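You operate a simulated robot arm through the tools that you are given. There is no shell and no other tool.

The job below is to be done with a simulated robot arm. You get a single attempt, and the scene is never put back.

JOB
Boil the kettle at the heat printed on the tea tin.
Fine: plug its yellow connector in, set it on its base and turn the dial before you press the button; leave it until the lamp is out. Spill none, knock no china.
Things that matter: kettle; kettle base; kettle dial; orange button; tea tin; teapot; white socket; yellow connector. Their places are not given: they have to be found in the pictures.

Only the result counts: the job must be done as asked and must still hold three seconds after the hand-in. Knocking over, shifting, dropping, spilling or breaking anything else fails it.

ROBOT AND FRAMES
A 7-joint arm with a two-finger parallel gripper, fixed in place. Base frame: the origin is on the floor under the middle of its stand, x ahead of it, y to its left, z up. Readings come in cm, rad, newtons and seconds.
With the tool pointing down near the work surface it reaches from about 42 to 90 cm from the base axis. Its first joint turns from -2.496 to 2.496 rad. Payload 3 kg.
Tool frame: the origin (TCP) lies between the finger pads and is the grasp point; the fingertips stand 3 cm ahead of it; z points along the fingers, y is the line along which they close. The gripper opens to 9.4 cm. The fingers are 2.8 cm wide and 1 cm thick; the gripper's body (5 by 9.6 cm) begins 5.5 cm behind the TCP.
Orientation is that of the tool frame in the base frame, as a unit quaternion [x, y, z, w]. With the fingers straight down and closing along the base's y, the tool's x points along the base's -x, its y along +y and its z along -z.

CONTROLS
- The arm moves only by the tool apply_moves. Its argument "rows" is a list of rows, each a list of 2 entries, a list of its own where there are three numbers: the shift along the tool's x, y, z in cm, then the turn, a rotation vector about the tool's x, y, z in rad. In form: [[[tx, ty, tz], [rx, ry, rz]], ...]. A call has 1 to 20 rows; each row shifts and turns the commanded pose from where the row before left it, along the tool's axes as they then stand. "hand" is the gripper command, from -1 (fully open) to 1 (shut), values between in proportion, set as the call begins (left out, the last holds). A row lasts 0.2 s, in which the tool goes at most 5 cm and 0.15 rad; a call with a longer step from one row to the next is refused whole, and so is a gripper value outside its range. Where a pose cannot be reached the arm comes as near as it can. A force on the tool above 90 N (or 10 N above the force at the start of the call, whichever is more), or a blocked arm, ends the call early, and 0.2 s more pass. Each finger travels about 7.2 cm/s and halts on what it meets, pressing with about 37 N; the grip force reading is that of the motor and also rises with nothing between the fingers. The clock runs only during rows and for 0.2 s after the last one: add rows that do not move to give the fingers time. It gives the time, the measured TCP pose, the force on the tool (base axes), the opening and the grip force at its end, in the units of the frame above (readings bear some noise), with the torque about the TCP (base axes, N m) and any sound that the robot's microphone picked up.
- Cameras (640 x 400 px; columns grow to the right, rows downward): "scene" is fixed at [21.83, -49.5, 158.42]; the picture's right is [0.83, -0.55, 0.00], its down [-0.31, -0.46, -0.83] and it looks along [0.46, 0.69, -0.56] (base axes); focal length 353 px, centre (320, 200). "wrist" rides on the gripper at [7.6, 1.4, -10.2] in the tool frame; the picture's right is [-0.18, 0.98, 0.00], its down [-0.75, -0.14, -0.64] and it looks along [-0.63, -0.12, 0.77] (tool axes); focal length 243 px, centre (320, 200).
- snapshot(camera): a new picture of that camera. It takes no simulated time.
- locate(camera, pixels): for up to 12 pixels [column, row] of the newest picture of that camera ("zoom" is the newest enlarged one), the place [x, y, z] in the base frame of the surface seen there, good to about 0.3 cm, but the place of the scene camera against the robot may be out by one fixed shift of up to 1.2 cm in any direction. It takes no simulated time.
- enlarge(camera, box): a new picture of the part [left, top, right, bottom] of that camera's present view, enlarged. It takes no simulated time.
- finish_job(): hands the job in; it is judged then, once.

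Unless the task says otherwise, let go and move clear before handing in.

The tools are called after "Request:" by a JSON object that holds its "op" and its "data". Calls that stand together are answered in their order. apply_moves: Moves the arm, as the interface text tells. Its arguments: {"type":"object","properties":{"rows":{"type":"array","items":{"type":"array"}},"hand":{"type":"number"}},"required":["rows"]} The other tools are called the same way: snapshot (camera) takes a picture; locate (camera, pixels) gives the place of the surface under pixels of a picture; enlarge (camera, box) takes an enlarged picture of a part of a camera's view; finish_job () hands the job in.

At the start:

```text
time: 0.0
ee_pos: [31.4, 43.26, 112.2]
tcp_rot: [0.0, 1.0, 0.0, 0.001]
ft_force: [-0.7, 0.6, -1.0]
torque: [0.01, 0.0, -0.01]
gripper_width: 9.37
grasp_force: 0.0
```

scene: 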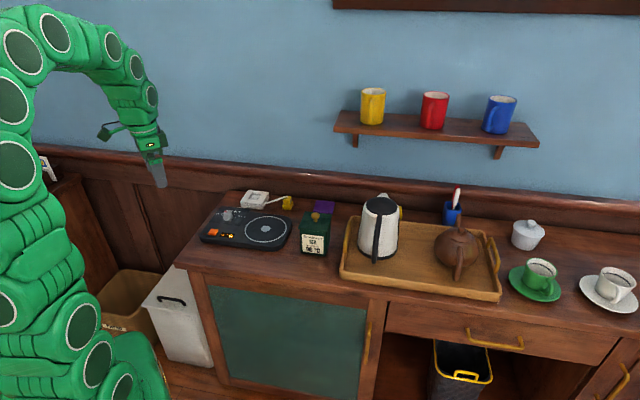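
wrist: 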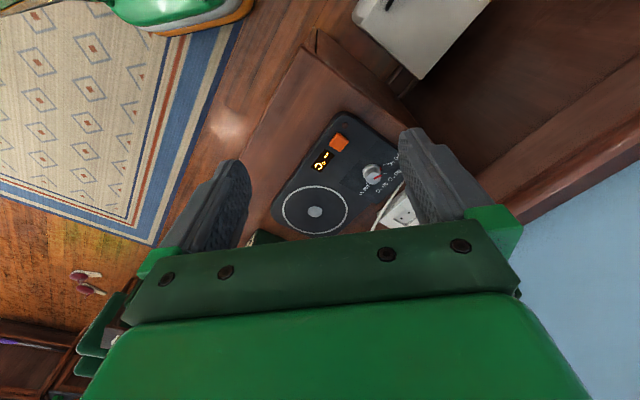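

The scene shows the kettle base around (247,228), the tin at (315,235), the kettle at (379,228), and the socket and yellow connector near (257,199)/(287,202). I'll enlarge these regions before moving.

Request:
{"op": "enlarge", "data": {"camera": "scene", "box": [190, 180, 350, 280]}}

Request:
{"op": "enlarge", "data": {"camera": "wrist", "box": [260, 110, 440, 250]}}

Request:
{"op": "enlarge", "data": {"camera": "scene", "box": [330, 170, 510, 310]}}

```text
4.00 times, centred on (270, 230) of scene
```

zoom: 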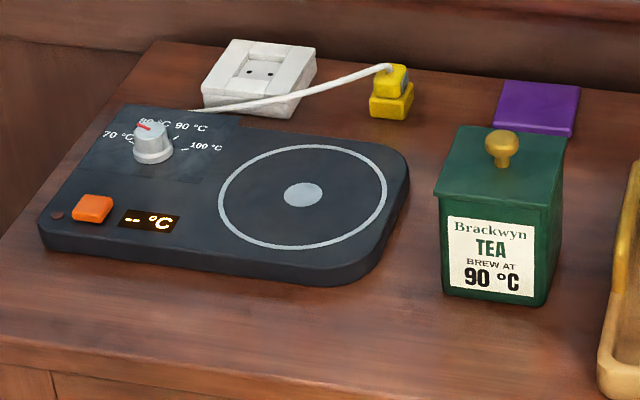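

```text
2.86 times, centred on (350, 180) of wrist
```

zoom: 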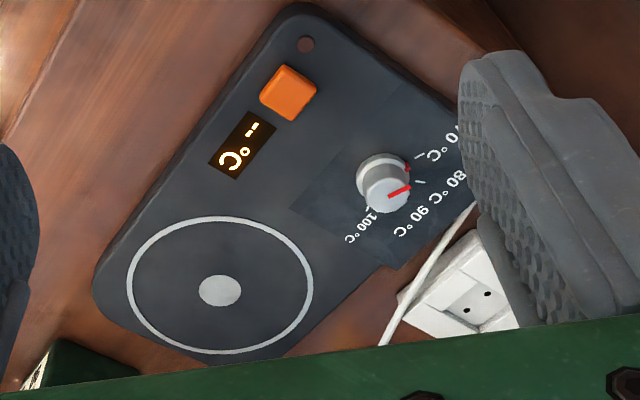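

```text
2.86 times, centred on (420, 240) of scene
```

zoom: 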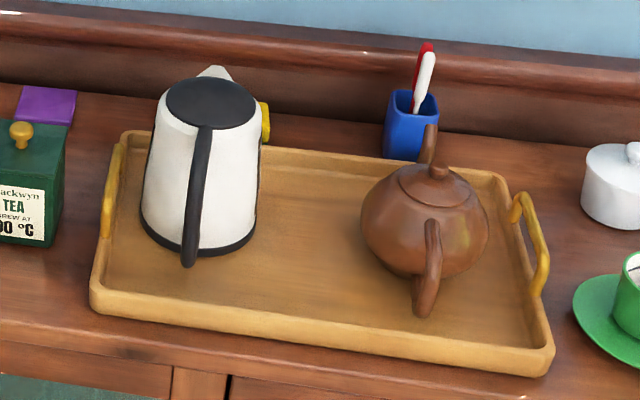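

The tin reads "BREW AT 90 °C", and the dial has 70/80/90/100 °C marks. Next I'll get positions, starting with the kettle zoom.

Request:
{"op": "locate", "data": {"camera": "zoom", "pixels": [[212, 100], [204, 140], [196, 200], [188, 258], [216, 72], [150, 215], [250, 225], [264, 120], [110, 200], [300, 230], [210, 120], [130, 140]]}}

Request:
{"op": "locate", "data": {"camera": "wrist", "pixels": [[372, 172], [340, 143], [314, 211], [322, 160], [403, 213], [380, 220]]}}

```text
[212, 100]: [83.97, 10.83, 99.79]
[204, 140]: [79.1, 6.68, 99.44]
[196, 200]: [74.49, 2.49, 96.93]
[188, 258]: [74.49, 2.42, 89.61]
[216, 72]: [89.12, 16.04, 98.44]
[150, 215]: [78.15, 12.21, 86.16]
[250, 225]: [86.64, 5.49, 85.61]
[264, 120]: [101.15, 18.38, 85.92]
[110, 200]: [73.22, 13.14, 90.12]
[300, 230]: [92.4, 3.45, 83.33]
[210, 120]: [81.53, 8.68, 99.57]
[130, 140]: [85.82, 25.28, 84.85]
```

```text
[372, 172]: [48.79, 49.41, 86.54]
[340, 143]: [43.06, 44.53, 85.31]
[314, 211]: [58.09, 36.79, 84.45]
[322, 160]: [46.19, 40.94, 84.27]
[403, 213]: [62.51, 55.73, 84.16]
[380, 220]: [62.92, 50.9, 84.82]
```

The wrist camera gives the dial near (48.8, 49.4), the button at (43, 44.5) and the pad centre at (58, 36.8). I'll zoom the scene on the base, socket and connector and compare.

Request:
{"op": "enlarge", "data": {"camera": "scene", "box": [190, 180, 350, 280]}}

Request:
{"op": "locate", "data": {"camera": "zoom", "pixels": [[302, 194], [152, 140], [92, 207], [260, 72], [248, 72], [270, 74], [390, 100], [390, 75], [412, 90], [372, 112], [340, 120], [350, 350]]}}

Request:
{"op": "locate", "data": {"camera": "zoom", "pixels": [[232, 42], [314, 52], [288, 98], [205, 86], [380, 66], [408, 70], [405, 85], [375, 85], [500, 145], [440, 190], [555, 200], [540, 100]]}}

```text
4.00 times, centred on (270, 230) of scene
```

zoom: 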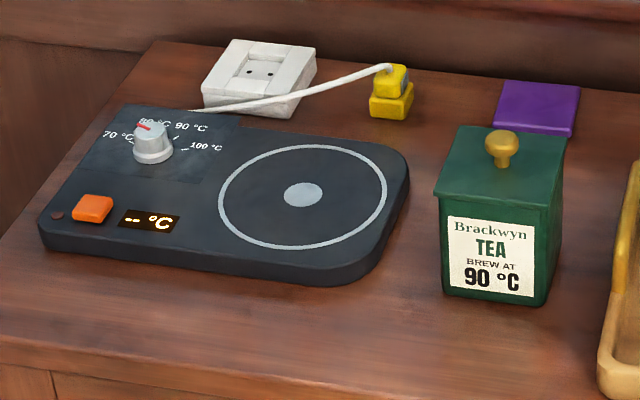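

```text
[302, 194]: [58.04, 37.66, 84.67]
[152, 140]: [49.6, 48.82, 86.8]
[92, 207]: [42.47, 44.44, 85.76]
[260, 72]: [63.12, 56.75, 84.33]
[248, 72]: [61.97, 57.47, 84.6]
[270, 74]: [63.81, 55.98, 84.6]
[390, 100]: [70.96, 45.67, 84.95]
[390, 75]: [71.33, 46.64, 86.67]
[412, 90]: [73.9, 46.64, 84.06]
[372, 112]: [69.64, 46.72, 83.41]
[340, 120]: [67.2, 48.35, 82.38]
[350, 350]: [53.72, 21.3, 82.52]
```

```text
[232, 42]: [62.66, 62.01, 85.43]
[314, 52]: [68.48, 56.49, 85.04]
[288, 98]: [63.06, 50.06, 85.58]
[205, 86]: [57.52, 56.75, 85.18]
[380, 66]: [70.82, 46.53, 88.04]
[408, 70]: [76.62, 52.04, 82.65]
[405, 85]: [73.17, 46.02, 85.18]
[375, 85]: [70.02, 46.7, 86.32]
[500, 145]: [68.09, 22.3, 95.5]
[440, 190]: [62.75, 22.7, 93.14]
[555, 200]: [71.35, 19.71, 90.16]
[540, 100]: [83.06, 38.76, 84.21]
```

The scene offset against the wrist camera is under 1 cm. I'll move the gripper up above the connector and socket for a close look, and also locate the shelf and wall for clearance.

Request:
{"op": "locate", "data": {"camera": "scene", "pixels": [[335, 130], [538, 145], [350, 113], [436, 135], [372, 110], [497, 120], [200, 165], [250, 120], [270, 195], [455, 215], [457, 195], [528, 235]]}}

Request:
{"op": "apply_moves", "data": {"rows": [[[-3.8, 0.67, 0.5], [0, 0, 0]], [[-3.8, 0.67, 0.5], [0, 0, 0]], [[-3.8, 0.67, 0.5], [0, 0, 0]], [[-3.8, 0.67, 0.5], [0, 0, 0]], [[-3.8, 0.67, 0.5], [0, 0, 0]], [[-3.8, 0.67, 0.5], [0, 0, 0]], [[0, 0, 0], [0, 0, 0]]], "hand": -1}}

Request:
{"op": "snapshot", "data": {"camera": "wrist"}}

Request:
{"op": "snapshot", "data": {"camera": "scene"}}

```text
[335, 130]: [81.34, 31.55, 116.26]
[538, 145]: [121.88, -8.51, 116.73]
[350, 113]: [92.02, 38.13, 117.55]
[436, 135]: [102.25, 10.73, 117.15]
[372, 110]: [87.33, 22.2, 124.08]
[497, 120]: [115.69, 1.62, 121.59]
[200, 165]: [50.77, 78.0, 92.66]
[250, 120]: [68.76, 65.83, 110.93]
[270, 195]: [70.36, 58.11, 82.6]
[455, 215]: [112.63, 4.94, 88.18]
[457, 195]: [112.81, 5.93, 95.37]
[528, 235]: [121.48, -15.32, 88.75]
```

```text
time: 1.6
ee_pos: [54.27, 47.62, 109.27]
tcp_rot: [0.0, 1.0, 0.0, 0.0]
ft_force: [0.2, 0.2, 0.4]
torque: [0.0, 0.01, 0.02]
gripper_width: 9.4
grasp_force: 0.0
```

```text
taken
```

wrist: 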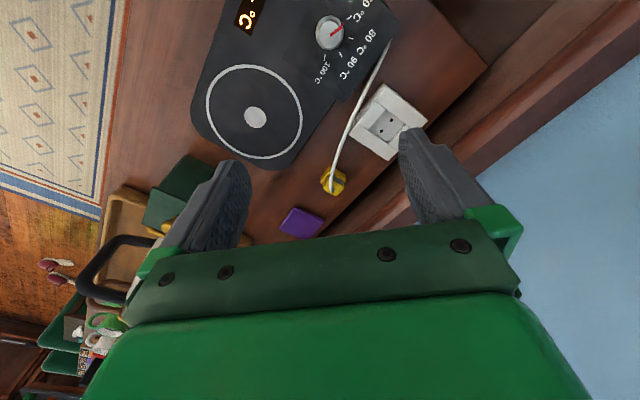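

```text
taken
```

scene: 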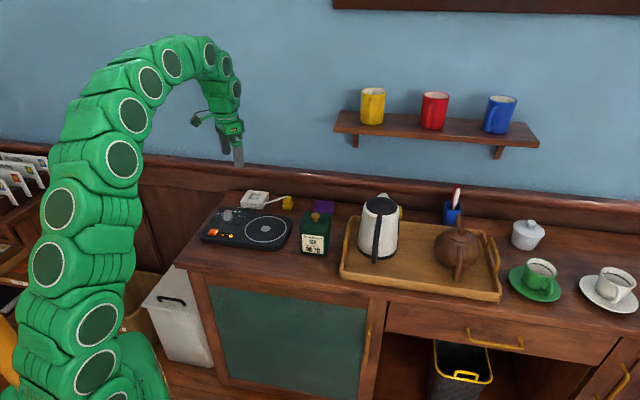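

The connector is at about (333,180) and the socket at (390,122) in the wrist view. I'll enlarge and locate both.

Request:
{"op": "enlarge", "data": {"camera": "wrist", "box": [290, 80, 440, 220]}}

Request:
{"op": "locate", "data": {"camera": "wrist", "pixels": [[333, 180], [388, 124], [380, 121], [394, 128], [382, 87], [427, 119], [353, 138], [390, 158], [330, 32], [255, 117], [303, 215], [330, 171]]}}

```text
2.86 times, centred on (365, 150) of wrist
```

zoom: 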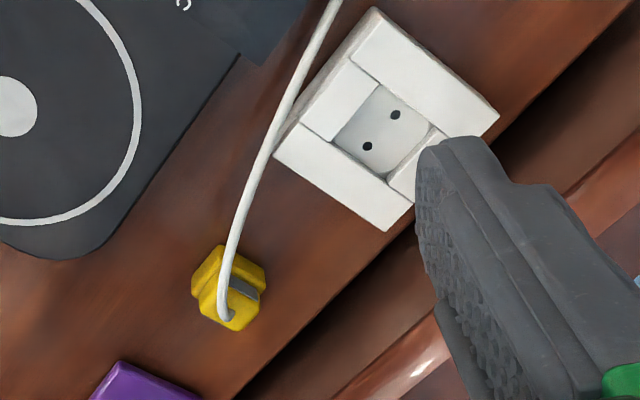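

```text
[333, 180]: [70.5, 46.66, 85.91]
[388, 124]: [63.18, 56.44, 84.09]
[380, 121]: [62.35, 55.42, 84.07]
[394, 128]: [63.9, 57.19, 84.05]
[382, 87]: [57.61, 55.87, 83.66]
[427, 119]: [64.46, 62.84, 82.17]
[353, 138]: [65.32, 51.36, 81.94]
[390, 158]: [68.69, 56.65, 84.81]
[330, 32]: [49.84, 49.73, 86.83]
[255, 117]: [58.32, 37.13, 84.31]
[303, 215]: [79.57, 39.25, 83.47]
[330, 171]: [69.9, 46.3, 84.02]
```

The zoom clearly shows the socket recess with two holes at zoom (395,114) and (367,146), and the connector at (230,290). I'll locate these finely.

Request:
{"op": "locate", "data": {"camera": "zoom", "pixels": [[395, 114], [367, 146], [381, 130], [374, 10], [497, 117], [386, 228], [277, 153], [378, 86], [430, 125], [385, 175], [335, 140], [240, 310]]}}

Request:
{"op": "locate", "data": {"camera": "zoom", "pixels": [[228, 320], [258, 300], [262, 272], [224, 248], [196, 275], [200, 300], [215, 300], [240, 328], [245, 280], [235, 293], [206, 318], [250, 320]]}}

```text
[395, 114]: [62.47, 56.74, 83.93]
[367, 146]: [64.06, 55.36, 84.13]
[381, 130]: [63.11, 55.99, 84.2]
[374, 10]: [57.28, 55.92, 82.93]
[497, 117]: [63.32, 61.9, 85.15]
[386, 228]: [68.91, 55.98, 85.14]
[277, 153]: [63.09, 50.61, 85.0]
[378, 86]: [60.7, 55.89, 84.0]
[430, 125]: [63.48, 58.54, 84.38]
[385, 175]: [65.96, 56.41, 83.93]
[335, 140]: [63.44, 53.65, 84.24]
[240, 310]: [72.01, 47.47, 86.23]
```

```text
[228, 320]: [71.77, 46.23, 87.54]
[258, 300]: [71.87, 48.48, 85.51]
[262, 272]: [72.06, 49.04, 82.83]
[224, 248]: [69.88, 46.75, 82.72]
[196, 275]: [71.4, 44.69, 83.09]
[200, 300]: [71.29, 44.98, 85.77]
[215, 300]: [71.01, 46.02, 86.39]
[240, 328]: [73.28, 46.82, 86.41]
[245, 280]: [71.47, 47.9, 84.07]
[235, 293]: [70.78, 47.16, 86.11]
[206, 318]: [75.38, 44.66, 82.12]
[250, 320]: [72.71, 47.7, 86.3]
```

The socket is a square turned about 45° with its recess centred near (63.3, 56.1). I'll come closer to the connector to see its shape and pins.

Request:
{"op": "apply_moves", "data": {"rows": [[[-2.4, 0, 3.7], [0, 0, 0]], [[-2.4, 0, 3.7], [0, 0, 0]], [[-2.4, 0, 3.7], [0, 0, 0]], [[-2.4, 0, 3.7], [0, 0, 0]], [[0, 0, 0], [0, 0, 0]]]}}

Request:
{"op": "snapshot", "data": {"camera": "wrist"}}

Request:
{"op": "enlarge", "data": {"camera": "wrist", "box": [270, 130, 400, 230]}}

```text
time: 2.8
ee_pos: [63.79, 47.53, 94.61]
tcp_rot: [0.0, 1.0, 0.0, 0.0]
ft_force: [0.0, 0.3, -0.1]
torque: [0.0, -0.02, 0.0]
gripper_width: 9.38
grasp_force: 0.1
```

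```text
taken
```

wrist: 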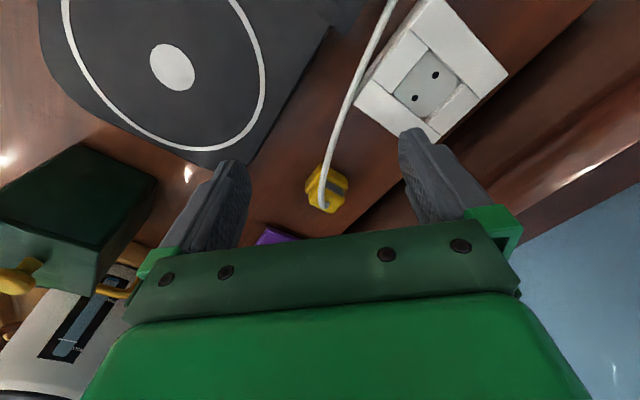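

```text
4.00 times, centred on (335, 180) of wrist
```

zoom: 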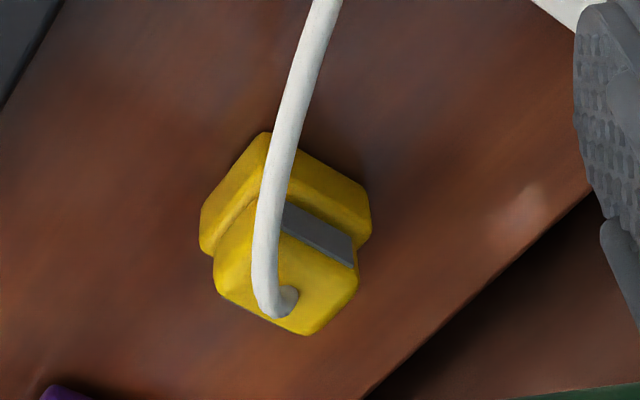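

The connector has a wider lower block and a narrower upper block with a grey facet. The cable comes out of the top, so the pins face down. I'll locate its corners.

Request:
{"op": "locate", "data": {"camera": "zoom", "pixels": [[265, 135], [370, 190], [358, 235], [202, 210], [206, 250], [222, 285], [302, 328], [352, 280], [288, 205], [355, 262], [225, 235], [320, 280]]}}

Request:
{"op": "locate", "data": {"camera": "zoom", "pixels": [[320, 290], [250, 280], [330, 310], [240, 260], [340, 275], [290, 240], [320, 240], [330, 190], [240, 195], [220, 225], [355, 210], [275, 300]]}}

```text
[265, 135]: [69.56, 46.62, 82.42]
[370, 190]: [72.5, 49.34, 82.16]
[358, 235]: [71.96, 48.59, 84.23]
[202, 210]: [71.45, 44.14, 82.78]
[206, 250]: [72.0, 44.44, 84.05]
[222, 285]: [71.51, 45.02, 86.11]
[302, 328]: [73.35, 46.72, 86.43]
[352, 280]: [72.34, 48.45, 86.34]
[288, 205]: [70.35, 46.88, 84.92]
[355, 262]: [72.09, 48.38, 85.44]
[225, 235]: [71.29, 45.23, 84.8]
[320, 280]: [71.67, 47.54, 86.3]
```

```text
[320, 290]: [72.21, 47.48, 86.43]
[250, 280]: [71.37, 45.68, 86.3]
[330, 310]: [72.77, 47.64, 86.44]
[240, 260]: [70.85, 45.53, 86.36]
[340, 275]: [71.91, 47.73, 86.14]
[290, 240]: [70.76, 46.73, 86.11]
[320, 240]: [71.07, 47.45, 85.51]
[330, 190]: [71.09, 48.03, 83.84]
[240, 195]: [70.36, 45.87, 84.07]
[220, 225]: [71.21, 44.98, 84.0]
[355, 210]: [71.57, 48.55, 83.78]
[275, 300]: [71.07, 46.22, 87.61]
```

The connector's grey grip faces have normals near ±(0.65,-0.76), and the upper block runs z≈84–86.4. I'll zoom in on the socket for recess dimensions and hole orientation.

Request:
{"op": "enlarge", "data": {"camera": "wrist", "box": [340, 0, 520, 140]}}

Request:
{"op": "enlarge", "data": {"camera": "scene", "box": [230, 180, 310, 230]}}

```text
2.86 times, centred on (430, 70) of wrist
```

zoom: 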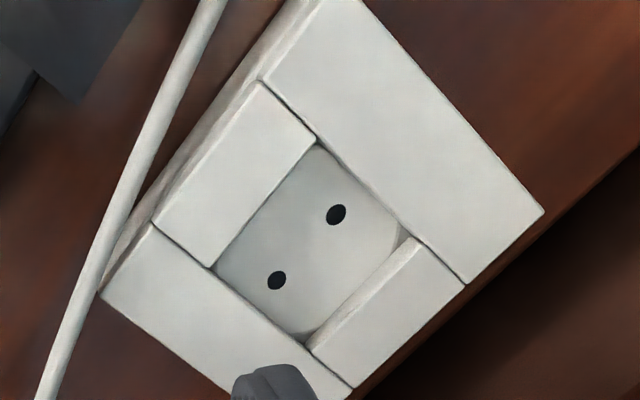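

```text
8.00 times, centred on (270, 205) of scene
```

zoom: 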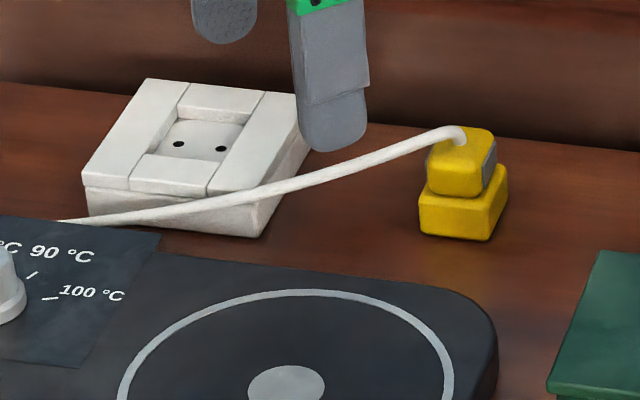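

Now I can see the recess edges run parallel to the hole line. I'll re-zoom the wrist view to locate the recess corners and holes precisely.

Request:
{"op": "enlarge", "data": {"camera": "wrist", "box": [340, 0, 520, 140]}}

Request:
{"op": "locate", "data": {"camera": "zoom", "pixels": [[336, 215], [277, 280], [320, 152], [402, 237], [305, 338], [220, 267], [315, 140], [412, 240], [310, 352], [210, 268], [543, 212], [103, 295]]}}

Request:
{"op": "locate", "data": {"camera": "zoom", "pixels": [[312, 250], [265, 200], [365, 300], [360, 190], [262, 305], [465, 283], [350, 385], [265, 82], [155, 225], [360, 3], [400, 100], [180, 310]]}}

```text
2.86 times, centred on (430, 70) of wrist
```

zoom: 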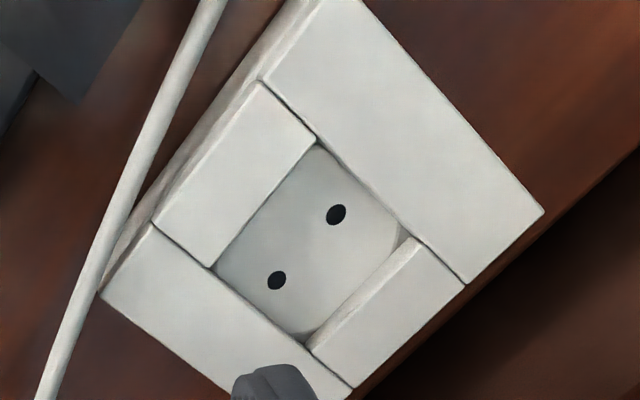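

```text
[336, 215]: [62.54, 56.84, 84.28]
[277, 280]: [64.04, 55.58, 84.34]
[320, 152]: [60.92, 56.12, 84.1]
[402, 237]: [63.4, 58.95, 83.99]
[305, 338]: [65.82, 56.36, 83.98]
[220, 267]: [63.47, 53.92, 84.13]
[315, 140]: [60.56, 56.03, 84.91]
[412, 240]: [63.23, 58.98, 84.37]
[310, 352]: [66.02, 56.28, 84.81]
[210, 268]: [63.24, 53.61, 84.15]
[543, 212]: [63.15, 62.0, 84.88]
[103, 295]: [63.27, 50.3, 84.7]
```

```text
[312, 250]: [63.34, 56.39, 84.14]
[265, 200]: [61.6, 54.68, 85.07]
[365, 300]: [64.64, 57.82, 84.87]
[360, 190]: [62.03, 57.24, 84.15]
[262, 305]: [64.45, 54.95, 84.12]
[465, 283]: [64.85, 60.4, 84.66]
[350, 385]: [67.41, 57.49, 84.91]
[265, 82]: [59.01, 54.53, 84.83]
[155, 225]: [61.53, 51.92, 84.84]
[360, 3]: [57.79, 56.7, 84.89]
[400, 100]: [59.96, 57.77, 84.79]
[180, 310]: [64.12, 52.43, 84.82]
```

The recess is about 3.5 cm square, edges at about ±45°, centred near (63.35, 56.3), with floor z≈84.1. I'll trace the cable's path near the connector so that the fingers avoid it.

Request:
{"op": "enlarge", "data": {"camera": "wrist", "box": [270, 130, 400, 230]}}

Request:
{"op": "locate", "data": {"camera": "zoom", "pixels": [[290, 298], [270, 305], [262, 285], [265, 250], [272, 210], [278, 180], [284, 140], [297, 90], [312, 40], [325, 5]]}}

Request:
{"op": "locate", "data": {"camera": "wrist", "pixels": [[345, 110], [352, 90], [362, 60], [375, 30], [387, 5]]}}

```text
4.00 times, centred on (335, 180) of wrist
```

zoom: 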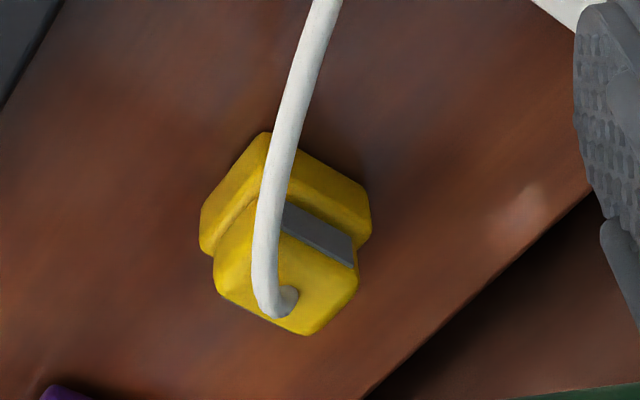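

```text
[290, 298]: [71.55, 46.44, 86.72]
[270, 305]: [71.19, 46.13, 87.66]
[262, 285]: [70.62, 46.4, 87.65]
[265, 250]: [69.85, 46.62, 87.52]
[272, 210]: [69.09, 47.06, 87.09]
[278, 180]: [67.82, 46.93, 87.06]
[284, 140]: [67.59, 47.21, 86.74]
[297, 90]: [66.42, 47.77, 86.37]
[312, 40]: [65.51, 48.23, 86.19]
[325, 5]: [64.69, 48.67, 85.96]
```

```text
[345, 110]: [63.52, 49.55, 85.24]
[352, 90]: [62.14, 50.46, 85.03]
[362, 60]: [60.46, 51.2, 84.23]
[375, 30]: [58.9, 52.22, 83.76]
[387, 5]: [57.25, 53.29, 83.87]
```

The cable leaves the connector top toward -x, so I'll grip the grey faces (closing direction about 131°), shifted slightly away from the cable. First I'll rotate the tool by +41° about vertical and re-look.

Request:
{"op": "apply_moves", "data": {"rows": [[[0, 0, 0], [0, 0, -0.1432]], [[0, 0, 0], [0, 0, -0.1432]], [[0, 0, 0], [0, 0, -0.1432]], [[0, 0, 0], [0, 0, -0.1432]], [[0, 0, 0], [0, 0, -0.1432]], [[-2, 0, 0], [0, 0, 0]], [[0, 0, 0], [0, 0, 0]]]}}

Request:
{"op": "snapshot", "data": {"camera": "wrist"}}

```text
time: 4.4
ee_pos: [65.31, 48.69, 94.64]
tcp_rot: [-0.35, 0.937, 0.0, -0.001]
ft_force: [1.4, 0.1, -0.2]
torque: [-0.03, -0.02, -0.03]
gripper_width: 9.41
grasp_force: 0.0
```

```text
taken
```

wrist: 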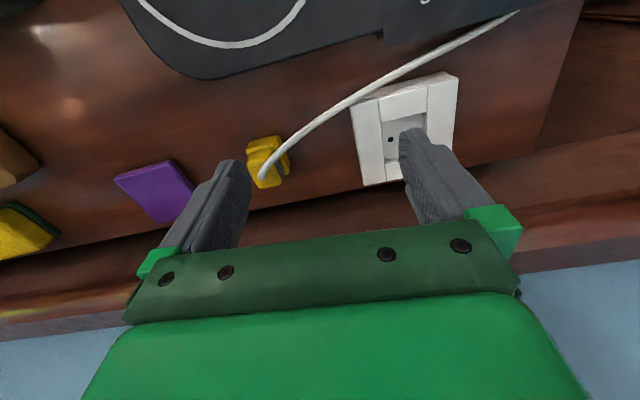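

The tool is now rotated 41°, with the connector at (267,160) in the wrist image. I'll zoom to refine its centre and yaw.

Request:
{"op": "enlarge", "data": {"camera": "wrist", "box": [230, 120, 310, 200]}}

```text
5.00 times, centred on (270, 160) of wrist
```

zoom: 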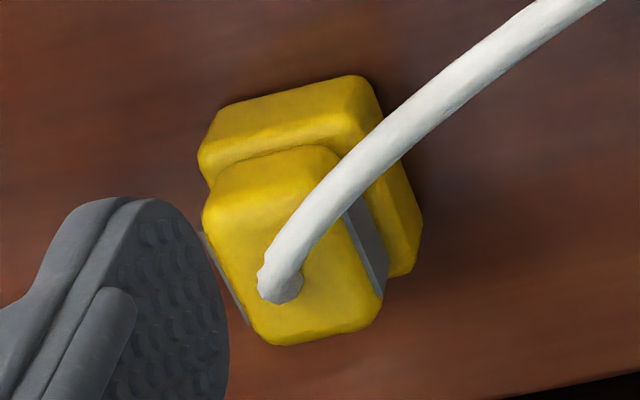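

Request:
{"op": "locate", "data": {"camera": "zoom", "pixels": [[215, 185], [330, 155], [380, 300], [265, 340], [345, 225], [375, 285], [205, 235], [245, 320], [288, 275], [300, 250], [230, 250], [340, 300]]}}

Request:
{"op": "locate", "data": {"camera": "zoom", "pixels": [[205, 150], [360, 80], [395, 180], [412, 268], [220, 110], [420, 235], [210, 175], [355, 115], [270, 130], [395, 225], [300, 120], [270, 200]]}}

```text
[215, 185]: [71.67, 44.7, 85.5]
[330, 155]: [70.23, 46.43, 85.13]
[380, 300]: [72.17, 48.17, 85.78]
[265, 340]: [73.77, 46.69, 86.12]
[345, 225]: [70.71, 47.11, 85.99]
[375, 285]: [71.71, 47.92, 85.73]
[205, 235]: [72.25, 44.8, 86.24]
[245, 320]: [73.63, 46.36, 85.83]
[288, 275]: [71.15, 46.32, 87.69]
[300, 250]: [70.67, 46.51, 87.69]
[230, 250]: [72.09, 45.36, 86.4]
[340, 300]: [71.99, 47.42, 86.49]
```

```text
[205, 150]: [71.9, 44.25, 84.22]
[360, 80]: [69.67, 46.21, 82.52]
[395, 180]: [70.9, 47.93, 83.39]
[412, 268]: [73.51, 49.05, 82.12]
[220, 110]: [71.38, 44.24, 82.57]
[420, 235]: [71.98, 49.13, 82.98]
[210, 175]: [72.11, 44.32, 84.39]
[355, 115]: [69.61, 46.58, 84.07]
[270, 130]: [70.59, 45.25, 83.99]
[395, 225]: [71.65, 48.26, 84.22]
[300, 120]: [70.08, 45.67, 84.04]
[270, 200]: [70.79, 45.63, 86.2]
```

The connector centre is near (72.0, 46.6) and its yaw matches the tool. I'll move above it (slightly away from the cable), descend partway and check.

Request:
{"op": "apply_moves", "data": {"rows": [[[-1.36, -1.99, 0], [0, 0, 0]], [[-1.36, -1.99, 0], [0, 0, 0]], [[-1.36, -1.99, 0], [0, 0, 0]], [[0, 0, 2.5], [0, 0, 0]], [[0, 0, 2.0], [0, 0, 0]], [[0, 0, 0], [0, 0, 0]]]}}

Request:
{"op": "snapshot", "data": {"camera": "wrist"}}

Request:
{"op": "enlarge", "data": {"camera": "scene", "box": [230, 160, 326, 220]}}

```text
time: 5.8
ee_pos: [72.45, 46.75, 90.06]
tcp_rot: [-0.351, 0.937, -0.001, -0.001]
ft_force: [0.1, -0.3, -0.6]
torque: [0.0, -0.04, 0.0]
gripper_width: 9.41
grasp_force: 0.0
```

```text
taken
```

wrist: 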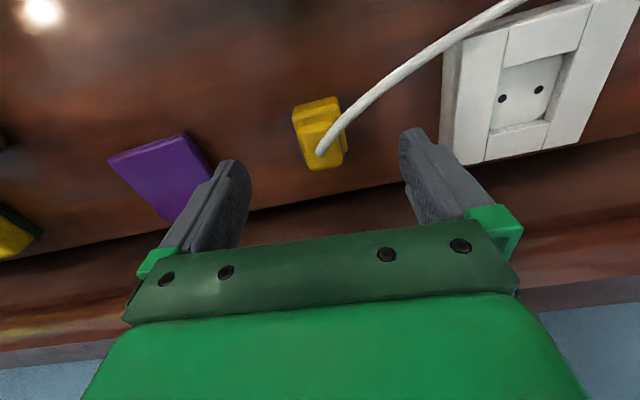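

```text
6.67 times, centred on (278, 190) of scene
```

zoom: 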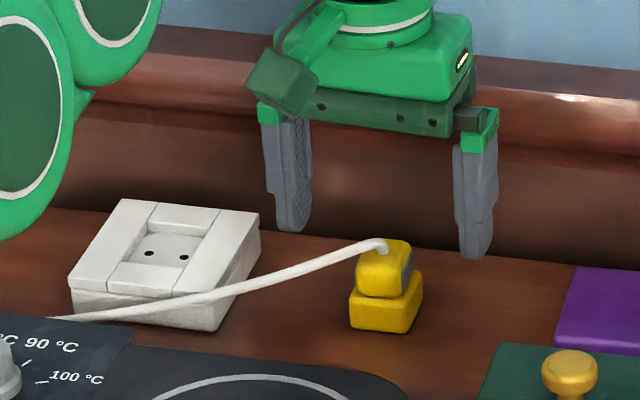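

The connector is well between the fingers, at about (322,150) in the wrist image. I'll refine its centre and yaw before descending.

Request:
{"op": "enlarge", "data": {"camera": "wrist", "box": [280, 80, 368, 180]}}

```text
4.00 times, centred on (324, 130) of wrist
```

zoom: 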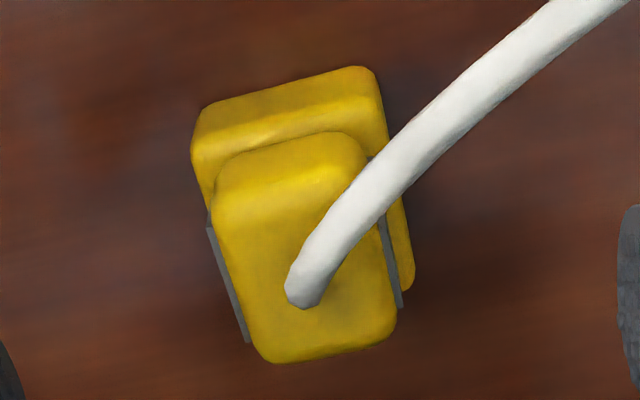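

Request:
{"op": "locate", "data": {"camera": "zoom", "pixels": [[210, 225], [246, 338], [402, 305], [380, 220], [225, 200], [360, 155], [390, 325], [265, 355], [240, 300], [380, 290], [310, 240], [310, 330]]}}

```text
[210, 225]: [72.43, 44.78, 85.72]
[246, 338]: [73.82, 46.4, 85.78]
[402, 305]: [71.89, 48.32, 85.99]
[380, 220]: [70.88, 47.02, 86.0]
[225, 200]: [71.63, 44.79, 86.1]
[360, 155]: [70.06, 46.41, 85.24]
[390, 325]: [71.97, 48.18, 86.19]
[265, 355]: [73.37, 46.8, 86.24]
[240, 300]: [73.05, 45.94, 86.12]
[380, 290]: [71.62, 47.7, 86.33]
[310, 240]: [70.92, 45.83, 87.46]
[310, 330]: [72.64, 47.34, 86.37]
```

The refined yaw is about 45–46°, with the centre near (71.95, 46.6). I'll turn 5° more, descend so that the fingertips stop just above the lower block, and close.

Request:
{"op": "apply_moves", "data": {"rows": [[[0, 0, 0], [0, 0, -0.08]], [[0, 0, 1.3], [0, 0, 0]], [[0, 0, 1.2], [0, 0, 0]], [[0, 0, 0], [0, 0, 0]]]}}

Request:
{"op": "enlarge", "data": {"camera": "scene", "box": [230, 160, 326, 220]}}

Request:
{"op": "snapshot", "data": {"camera": "wrist"}}

```text
time: 6.8
ee_pos: [72.38, 46.71, 87.52]
tcp_rot: [-0.388, 0.922, 0.0, 0.0]
ft_force: [0.2, -0.1, -0.5]
torque: [-0.03, -0.01, 0.02]
gripper_width: 9.4
grasp_force: 0.1
```

```text
6.67 times, centred on (278, 190) of scene
```

zoom: 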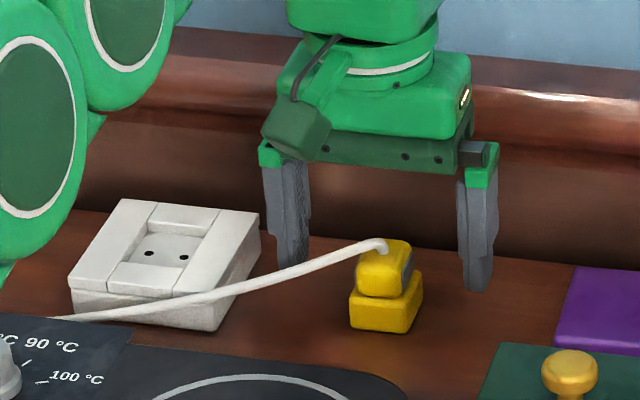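

```text
taken
```

wrist: 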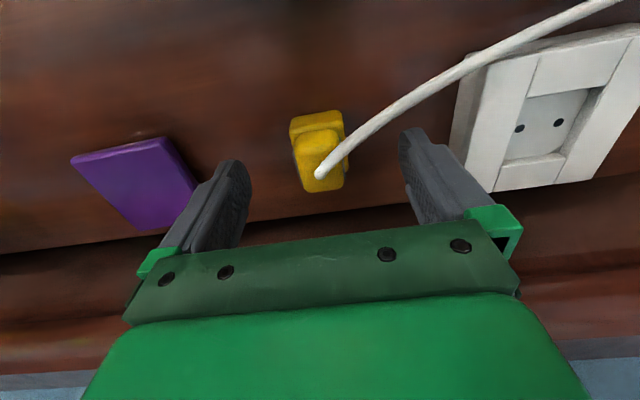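

The fingers straddle the upper block; the cable would pass just beside one finger. I'll shift 0.4 cm further away from the cable, then close.

Request:
{"op": "apply_moves", "data": {"rows": [[[-0.4, 0, 0], [0, 0, 0]], [[0, 0, 0], [0, 0, 0]]]}}

Request:
{"op": "apply_moves", "data": {"rows": [[[0, 0, 0], [0, 0, 0]], [[0, 0, 0], [0, 0, 0]], [[0, 0, 0], [0, 0, 0]], [[0, 0, 0], [0, 0, 0]], [[0, 0, 0], [0, 0, 0]]], "hand": 1}}

Request:
{"op": "enlarge", "data": {"camera": "scene", "box": [230, 160, 326, 220]}}

Request:
{"op": "snapshot", "data": {"camera": "wrist"}}

```text
time: 7.4
ee_pos: [72.59, 47.08, 87.55]
tcp_rot: [-0.388, 0.921, -0.001, 0.0]
ft_force: [-1.0, 0.2, 0.3]
torque: [0.03, -0.06, -0.01]
gripper_width: 9.39
grasp_force: 0.0
```

```text
time: 8.6
ee_pos: [72.53, 47.01, 87.62]
tcp_rot: [-0.388, 0.922, 0.0, 0.0]
ft_force: [0.2, 0.3, -0.6]
torque: [0.05, -0.02, -0.02]
gripper_width: 2.49
grasp_force: 37.2
```

```text
6.67 times, centred on (278, 190) of scene
```

zoom: 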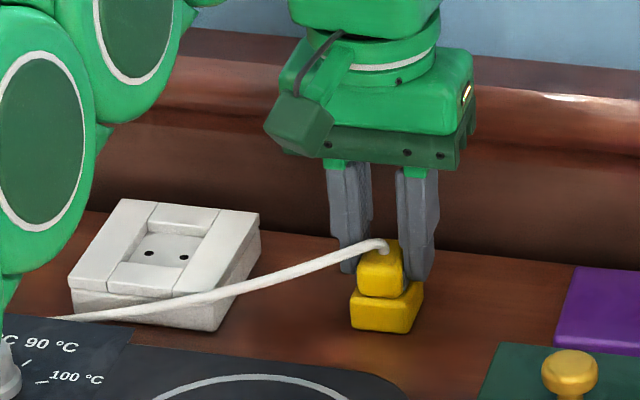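

```text
taken
```

wrist: 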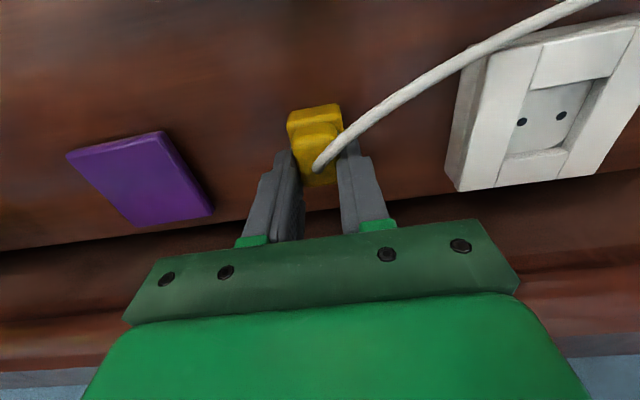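

The connector is gripped (opening 2.49 cm, 37 N). I'll lift it about 5 cm and inspect its underside for pins.

Request:
{"op": "apply_moves", "data": {"rows": [[[0, 0, -1.2], [0, 0, 0]], [[0, 0, -1.2], [0, 0, 0]], [[0, 0, -1.3], [0, 0, 0]], [[0, 0, -1.3], [0, 0, 0]], [[0, 0, 0], [0, 0, 0]]]}}

Request:
{"op": "enlarge", "data": {"camera": "scene", "box": [240, 160, 320, 210]}}

Request:
{"op": "snapshot", "data": {"camera": "wrist"}}

```text
time: 9.8
ee_pos: [72.48, 47.25, 92.56]
tcp_rot: [-0.388, 0.922, 0.001, 0.0]
ft_force: [-0.6, -0.5, 0.1]
torque: [-0.01, 0.0, 0.0]
gripper_width: 2.53
grasp_force: 37.1
```

```text
8.00 times, centred on (280, 185) of scene
```

zoom: 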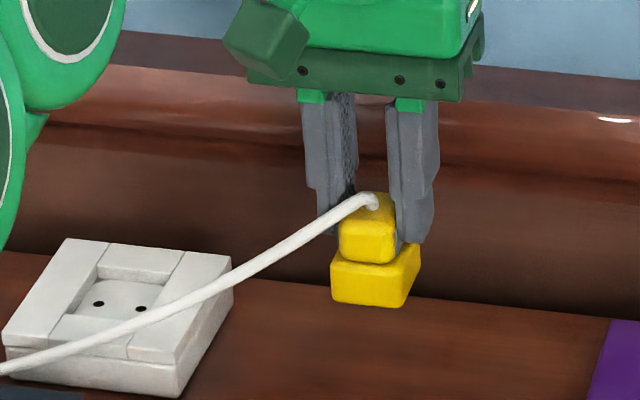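

```text
taken
```

wrist: 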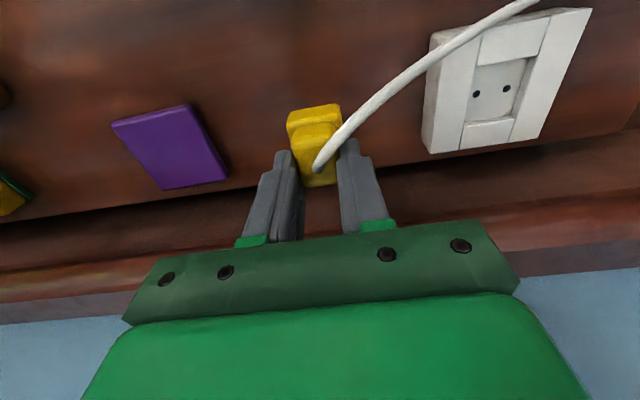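

No pins stick out below the block, so its square base should seat in the square recess. I'll measure where the plug sits relative to the TCP and its yaw in the grip.

Request:
{"op": "enlarge", "data": {"camera": "wrist", "box": [270, 80, 366, 200]}}

```text
3.33 times, centred on (318, 140) of wrist
```

zoom: 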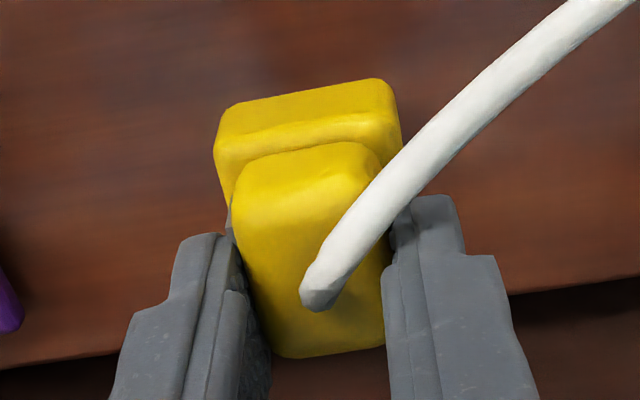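

Request:
{"op": "locate", "data": {"camera": "zoom", "pixels": [[218, 145], [400, 120], [230, 105], [385, 82], [245, 200], [370, 165], [275, 350], [383, 335], [300, 170], [300, 250], [310, 125], [225, 190]]}}

Request:
{"op": "locate", "data": {"camera": "wrist", "pixels": [[476, 93], [506, 88], [474, 68], [526, 58], [515, 118], [466, 123], [491, 91], [590, 9], [424, 150], [433, 36], [537, 137]]}}

```text
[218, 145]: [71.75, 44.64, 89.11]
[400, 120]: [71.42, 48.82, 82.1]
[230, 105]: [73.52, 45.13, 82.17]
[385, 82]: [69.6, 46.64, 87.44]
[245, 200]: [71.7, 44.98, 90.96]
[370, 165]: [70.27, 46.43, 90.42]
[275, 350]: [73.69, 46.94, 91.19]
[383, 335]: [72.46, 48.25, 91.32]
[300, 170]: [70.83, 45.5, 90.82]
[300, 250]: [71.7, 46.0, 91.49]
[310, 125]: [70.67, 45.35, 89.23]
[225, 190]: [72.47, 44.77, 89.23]
```

```text
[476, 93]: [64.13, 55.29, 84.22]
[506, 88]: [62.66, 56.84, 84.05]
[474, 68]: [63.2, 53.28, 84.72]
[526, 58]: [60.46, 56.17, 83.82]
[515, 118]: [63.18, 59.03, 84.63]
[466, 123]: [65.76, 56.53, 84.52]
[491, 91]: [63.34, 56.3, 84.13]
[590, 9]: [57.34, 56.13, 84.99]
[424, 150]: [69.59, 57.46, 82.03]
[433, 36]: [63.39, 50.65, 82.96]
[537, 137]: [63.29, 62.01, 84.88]
```

The plug centre sits about 0.7 cm toward -w from the TCP, and both plug and socket are near 45° yaw. I'll move over the recess, whose centre averages (63.3, 56.2), and check alignment.

Request:
{"op": "apply_moves", "data": {"rows": [[[-0.15, 2.6, 0], [0, 0, 0]], [[-0.15, 2.6, 0], [0, 0, 0]], [[-0.15, 2.6, 0], [0, 0, 0]], [[-0.15, 2.6, 0], [0, 0, 0]], [[-0.14, 2.57, 0], [0, 0, 0]], [[0, 0, 0], [0, 0, 0]]]}}

Request:
{"op": "enlarge", "data": {"camera": "scene", "box": [220, 160, 300, 210]}}

Request:
{"op": "snapshot", "data": {"camera": "wrist"}}

Request:
{"op": "enlarge", "data": {"camera": "wrist", "box": [240, 60, 400, 200]}}

```text
time: 11.2
ee_pos: [63.79, 56.93, 92.56]
tcp_rot: [-0.388, 0.922, 0.0, 0.0]
ft_force: [-0.9, -0.9, -0.3]
torque: [0.03, -0.04, 0.0]
gripper_width: 2.48
grasp_force: 37.0
```

```text
8.00 times, centred on (260, 185) of scene
```

zoom: 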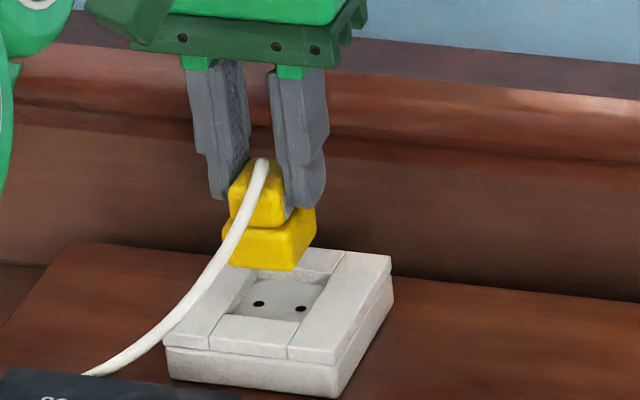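

```text
taken
```

wrist: 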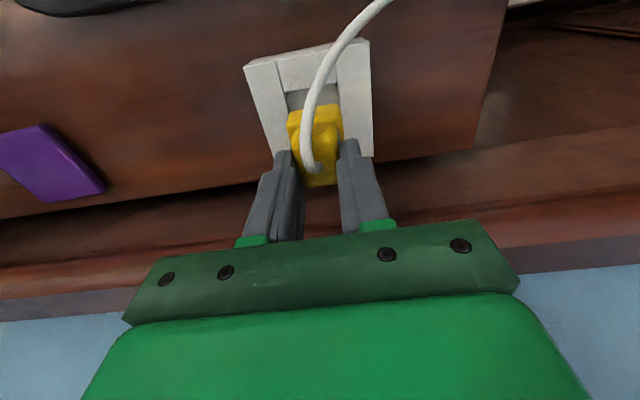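

```text
2.86 times, centred on (320, 130) of wrist
```

zoom: 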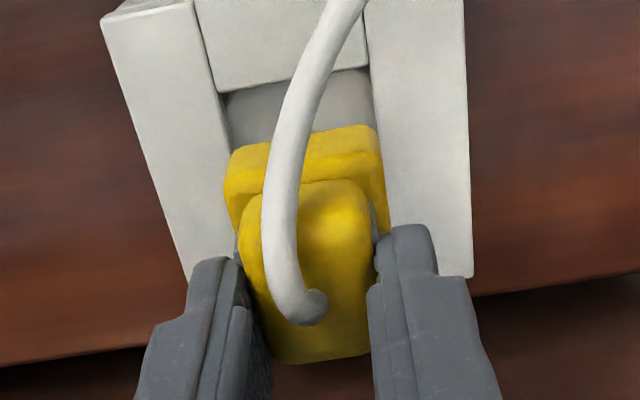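

The plug is above the recess. I'll compare the plug and recess positions in this zoom to fine-tune before lowering.

Request:
{"op": "locate", "data": {"camera": "zoom", "pixels": [[250, 210], [360, 190], [368, 345], [272, 355], [235, 155], [372, 132], [228, 180], [383, 160], [222, 95], [368, 70], [229, 140], [376, 115]]}}

Request:
{"op": "locate", "data": {"camera": "zoom", "pixels": [[195, 5], [365, 5], [218, 92], [370, 65], [105, 20], [462, 5], [190, 275], [470, 275], [320, 205], [320, 250], [340, 150], [250, 165]]}}

```text
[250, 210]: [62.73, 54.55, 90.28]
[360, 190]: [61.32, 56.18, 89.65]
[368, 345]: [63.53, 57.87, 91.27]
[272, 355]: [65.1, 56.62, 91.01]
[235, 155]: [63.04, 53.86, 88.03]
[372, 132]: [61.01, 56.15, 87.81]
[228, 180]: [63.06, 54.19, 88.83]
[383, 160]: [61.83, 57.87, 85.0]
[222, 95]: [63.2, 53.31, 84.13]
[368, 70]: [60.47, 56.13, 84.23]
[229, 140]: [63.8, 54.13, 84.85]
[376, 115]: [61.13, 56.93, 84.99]
```

```text
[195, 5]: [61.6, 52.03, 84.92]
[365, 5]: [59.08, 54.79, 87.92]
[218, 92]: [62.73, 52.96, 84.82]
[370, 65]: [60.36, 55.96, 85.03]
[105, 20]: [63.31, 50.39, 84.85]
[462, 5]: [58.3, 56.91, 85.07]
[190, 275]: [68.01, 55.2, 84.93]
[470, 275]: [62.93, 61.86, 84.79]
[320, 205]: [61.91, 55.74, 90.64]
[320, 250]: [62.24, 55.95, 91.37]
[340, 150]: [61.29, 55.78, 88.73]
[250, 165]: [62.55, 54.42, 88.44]
```

Plug and recess are aligned to within about 0.2 cm. I'll lower slowly to just above the socket top, then continue in small steps.

Request:
{"op": "apply_moves", "data": {"rows": [[[0, 0, 0.6], [0, 0, 0]], [[0, 0, 0.6], [0, 0, 0]], [[0, 0, 0.6], [0, 0, 0]], [[0, 0, 0], [0, 0, 0]]]}}

Request:
{"op": "enlarge", "data": {"camera": "scene", "box": [220, 170, 300, 220]}}

Request:
{"op": "enlarge", "data": {"camera": "wrist", "box": [240, 60, 400, 200]}}

```text
time: 12.2
ee_pos: [63.84, 56.76, 90.68]
tcp_rot: [-0.387, 0.922, 0.0, -0.001]
ft_force: [0.2, 0.6, 0.2]
torque: [0.02, -0.04, 0.0]
gripper_width: 2.52
grasp_force: 37.2
```

```text
8.00 times, centred on (260, 195) of scene
```

zoom: 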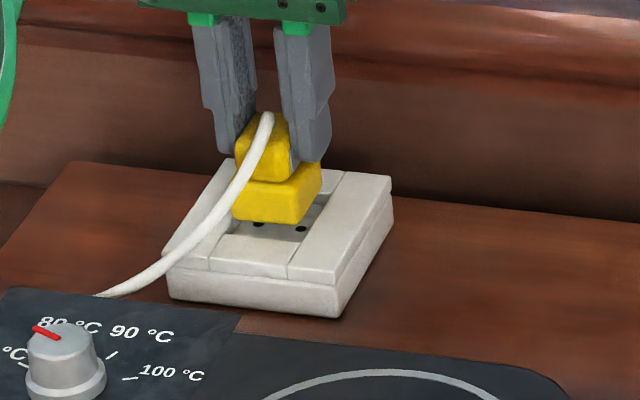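

```text
2.86 times, centred on (320, 130) of wrist
```

zoom: 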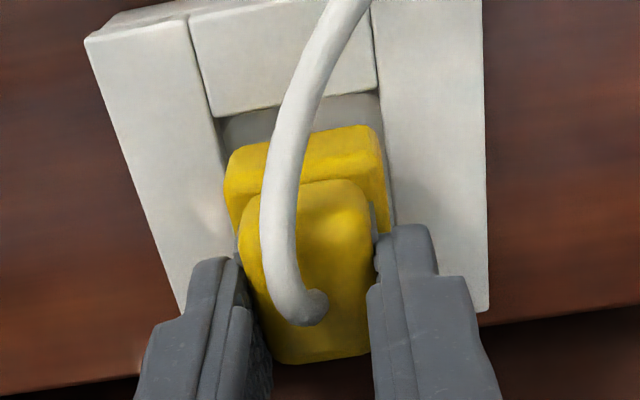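

Alignment still looks good in both views. I'm lowering in small steps while watching the force.

Request:
{"op": "apply_moves", "data": {"rows": [[[0, 0, 0.25], [0, 0, 0]], [[0, 0, 0.25], [0, 0, 0]], [[0, 0, 0.25], [0, 0, 0]], [[0, 0, 0], [0, 0, 0]]]}}

Request:
{"op": "enlarge", "data": {"camera": "scene", "box": [220, 170, 300, 220]}}

Request:
{"op": "enlarge", "data": {"camera": "wrist", "box": [240, 60, 400, 200]}}

```text
time: 13.2
ee_pos: [63.78, 56.64, 90.02]
tcp_rot: [-0.388, 0.922, 0.0, 0.0]
ft_force: [-0.1, 0.3, -0.4]
torque: [-0.03, 0.0, 0.0]
gripper_width: 2.49
grasp_force: 36.7
```

```text
8.00 times, centred on (260, 195) of scene
```

zoom: 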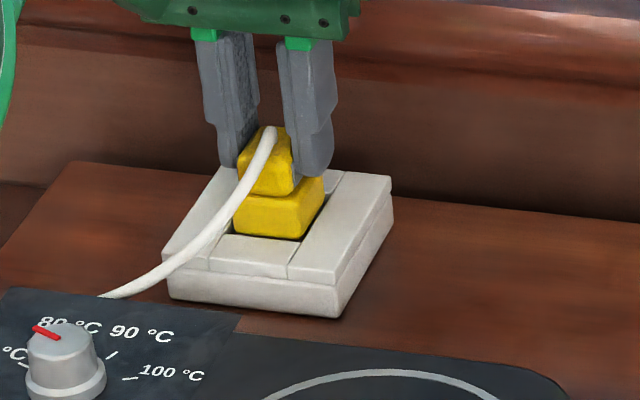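

```text
2.86 times, centred on (320, 130) of wrist
```

zoom: 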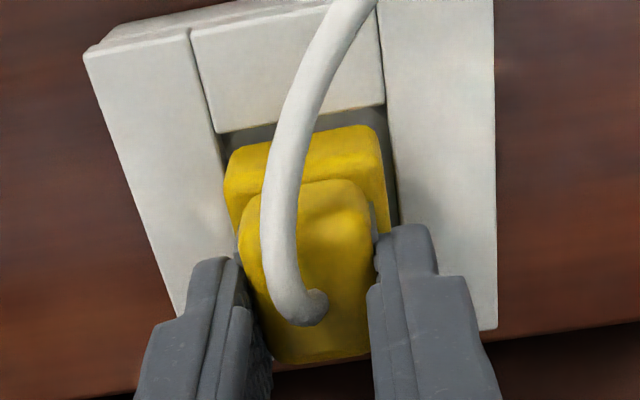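

The plug is entering the recess with no force. I'll nudge it 0.1 cm toward the right-hand gap and continue down until it meets the floor.

Request:
{"op": "apply_moves", "data": {"rows": [[[0, 0.1, 0.15], [0, 0, 0]], [[0, 0, 0.2], [0, 0, 0]], [[0, 0, 0.2], [0, 0, 0]], [[0, 0, 0.15], [0, 0, 0]], [[0, 0, 0], [0, 0, 0]]]}}

Request:
{"op": "enlarge", "data": {"camera": "scene", "box": [190, 170, 310, 250]}}

Request:
{"op": "enlarge", "data": {"camera": "wrist", "box": [240, 60, 400, 200]}}

```text
time: 14.4
ee_pos: [63.87, 56.66, 89.47]
tcp_rot: [-0.388, 0.922, 0.0, 0.002]
ft_force: [-4.4, -9.0, 34.7]
torque: [-0.21, 0.1, 0.06]
gripper_width: 2.53
grasp_force: 37.0
heard: snap
```

```text
5.00 times, centred on (250, 210) of scene
```

zoom: 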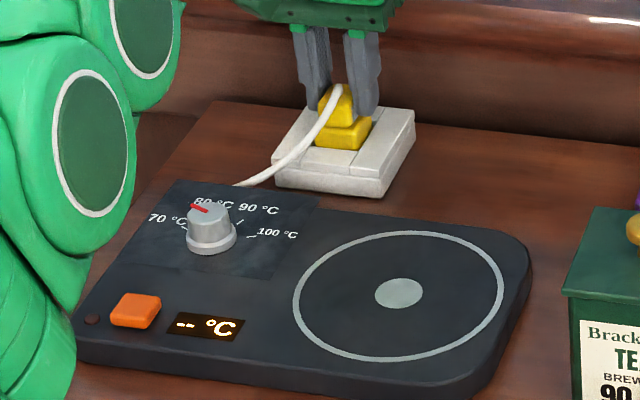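

```text
2.86 times, centred on (320, 130) of wrist
```

zoom: 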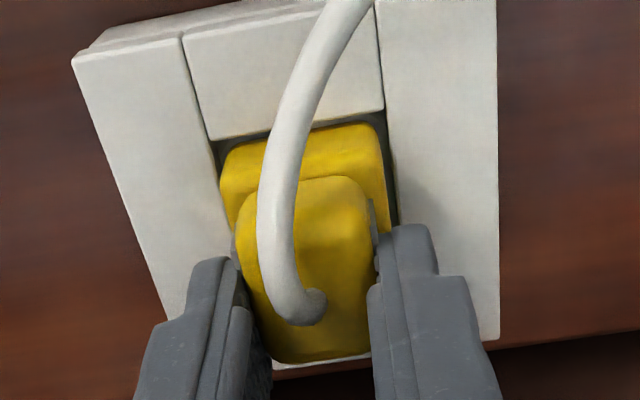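

A "snap" was heard with 35 N upward force, so the plug has seated. I'll relieve the pressure, then open.

Request:
{"op": "apply_moves", "data": {"rows": [[[0, 0, -0.2], [0, 0, 0]], [[0, 0, -0.1], [0, 0, 0]], [[0, 0, 0], [0, 0, 0]]]}}

Request:
{"op": "apply_moves", "data": {"rows": [[[0, 0, 0], [0, 0, 0]], [[0, 0, 0], [0, 0, 0]], [[0, 0, 0], [0, 0, 0]], [[0, 0, 0], [0, 0, 0]]], "hand": -1}}

Request:
{"op": "snapshot", "data": {"camera": "wrist"}}

Request:
{"op": "enlarge", "data": {"camera": "scene", "box": [220, 160, 300, 210]}}

```text
time: 15.2
ee_pos: [63.68, 56.77, 89.37]
tcp_rot: [-0.388, 0.922, 0.0, 0.0]
ft_force: [0.4, 0.3, 0.1]
torque: [0.0, 0.03, 0.01]
gripper_width: 2.47
grasp_force: 37.1
heard: snap
```

```text
time: 16.2
ee_pos: [63.68, 56.7, 89.5]
tcp_rot: [-0.388, 0.922, 0.0, 0.001]
ft_force: [-0.4, 0.5, 0.5]
torque: [-0.01, -0.03, 0.01]
gripper_width: 9.41
grasp_force: 0.1
```

```text
taken
```

wrist: 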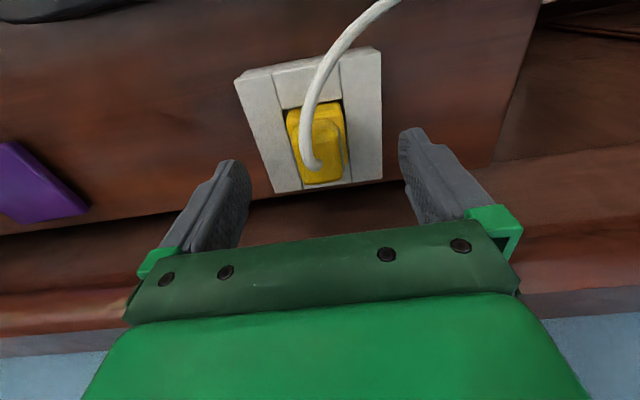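

```text
8.00 times, centred on (260, 185) of scene
```

zoom: 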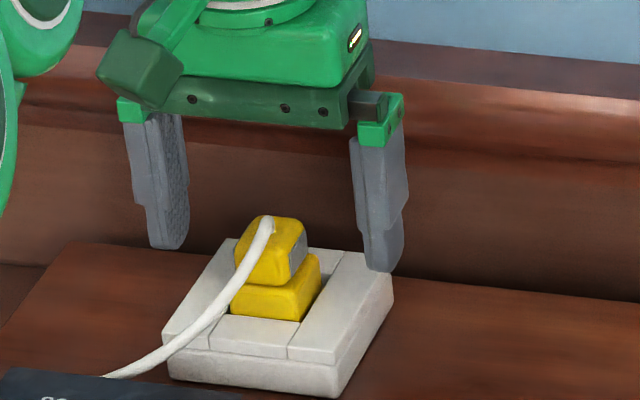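

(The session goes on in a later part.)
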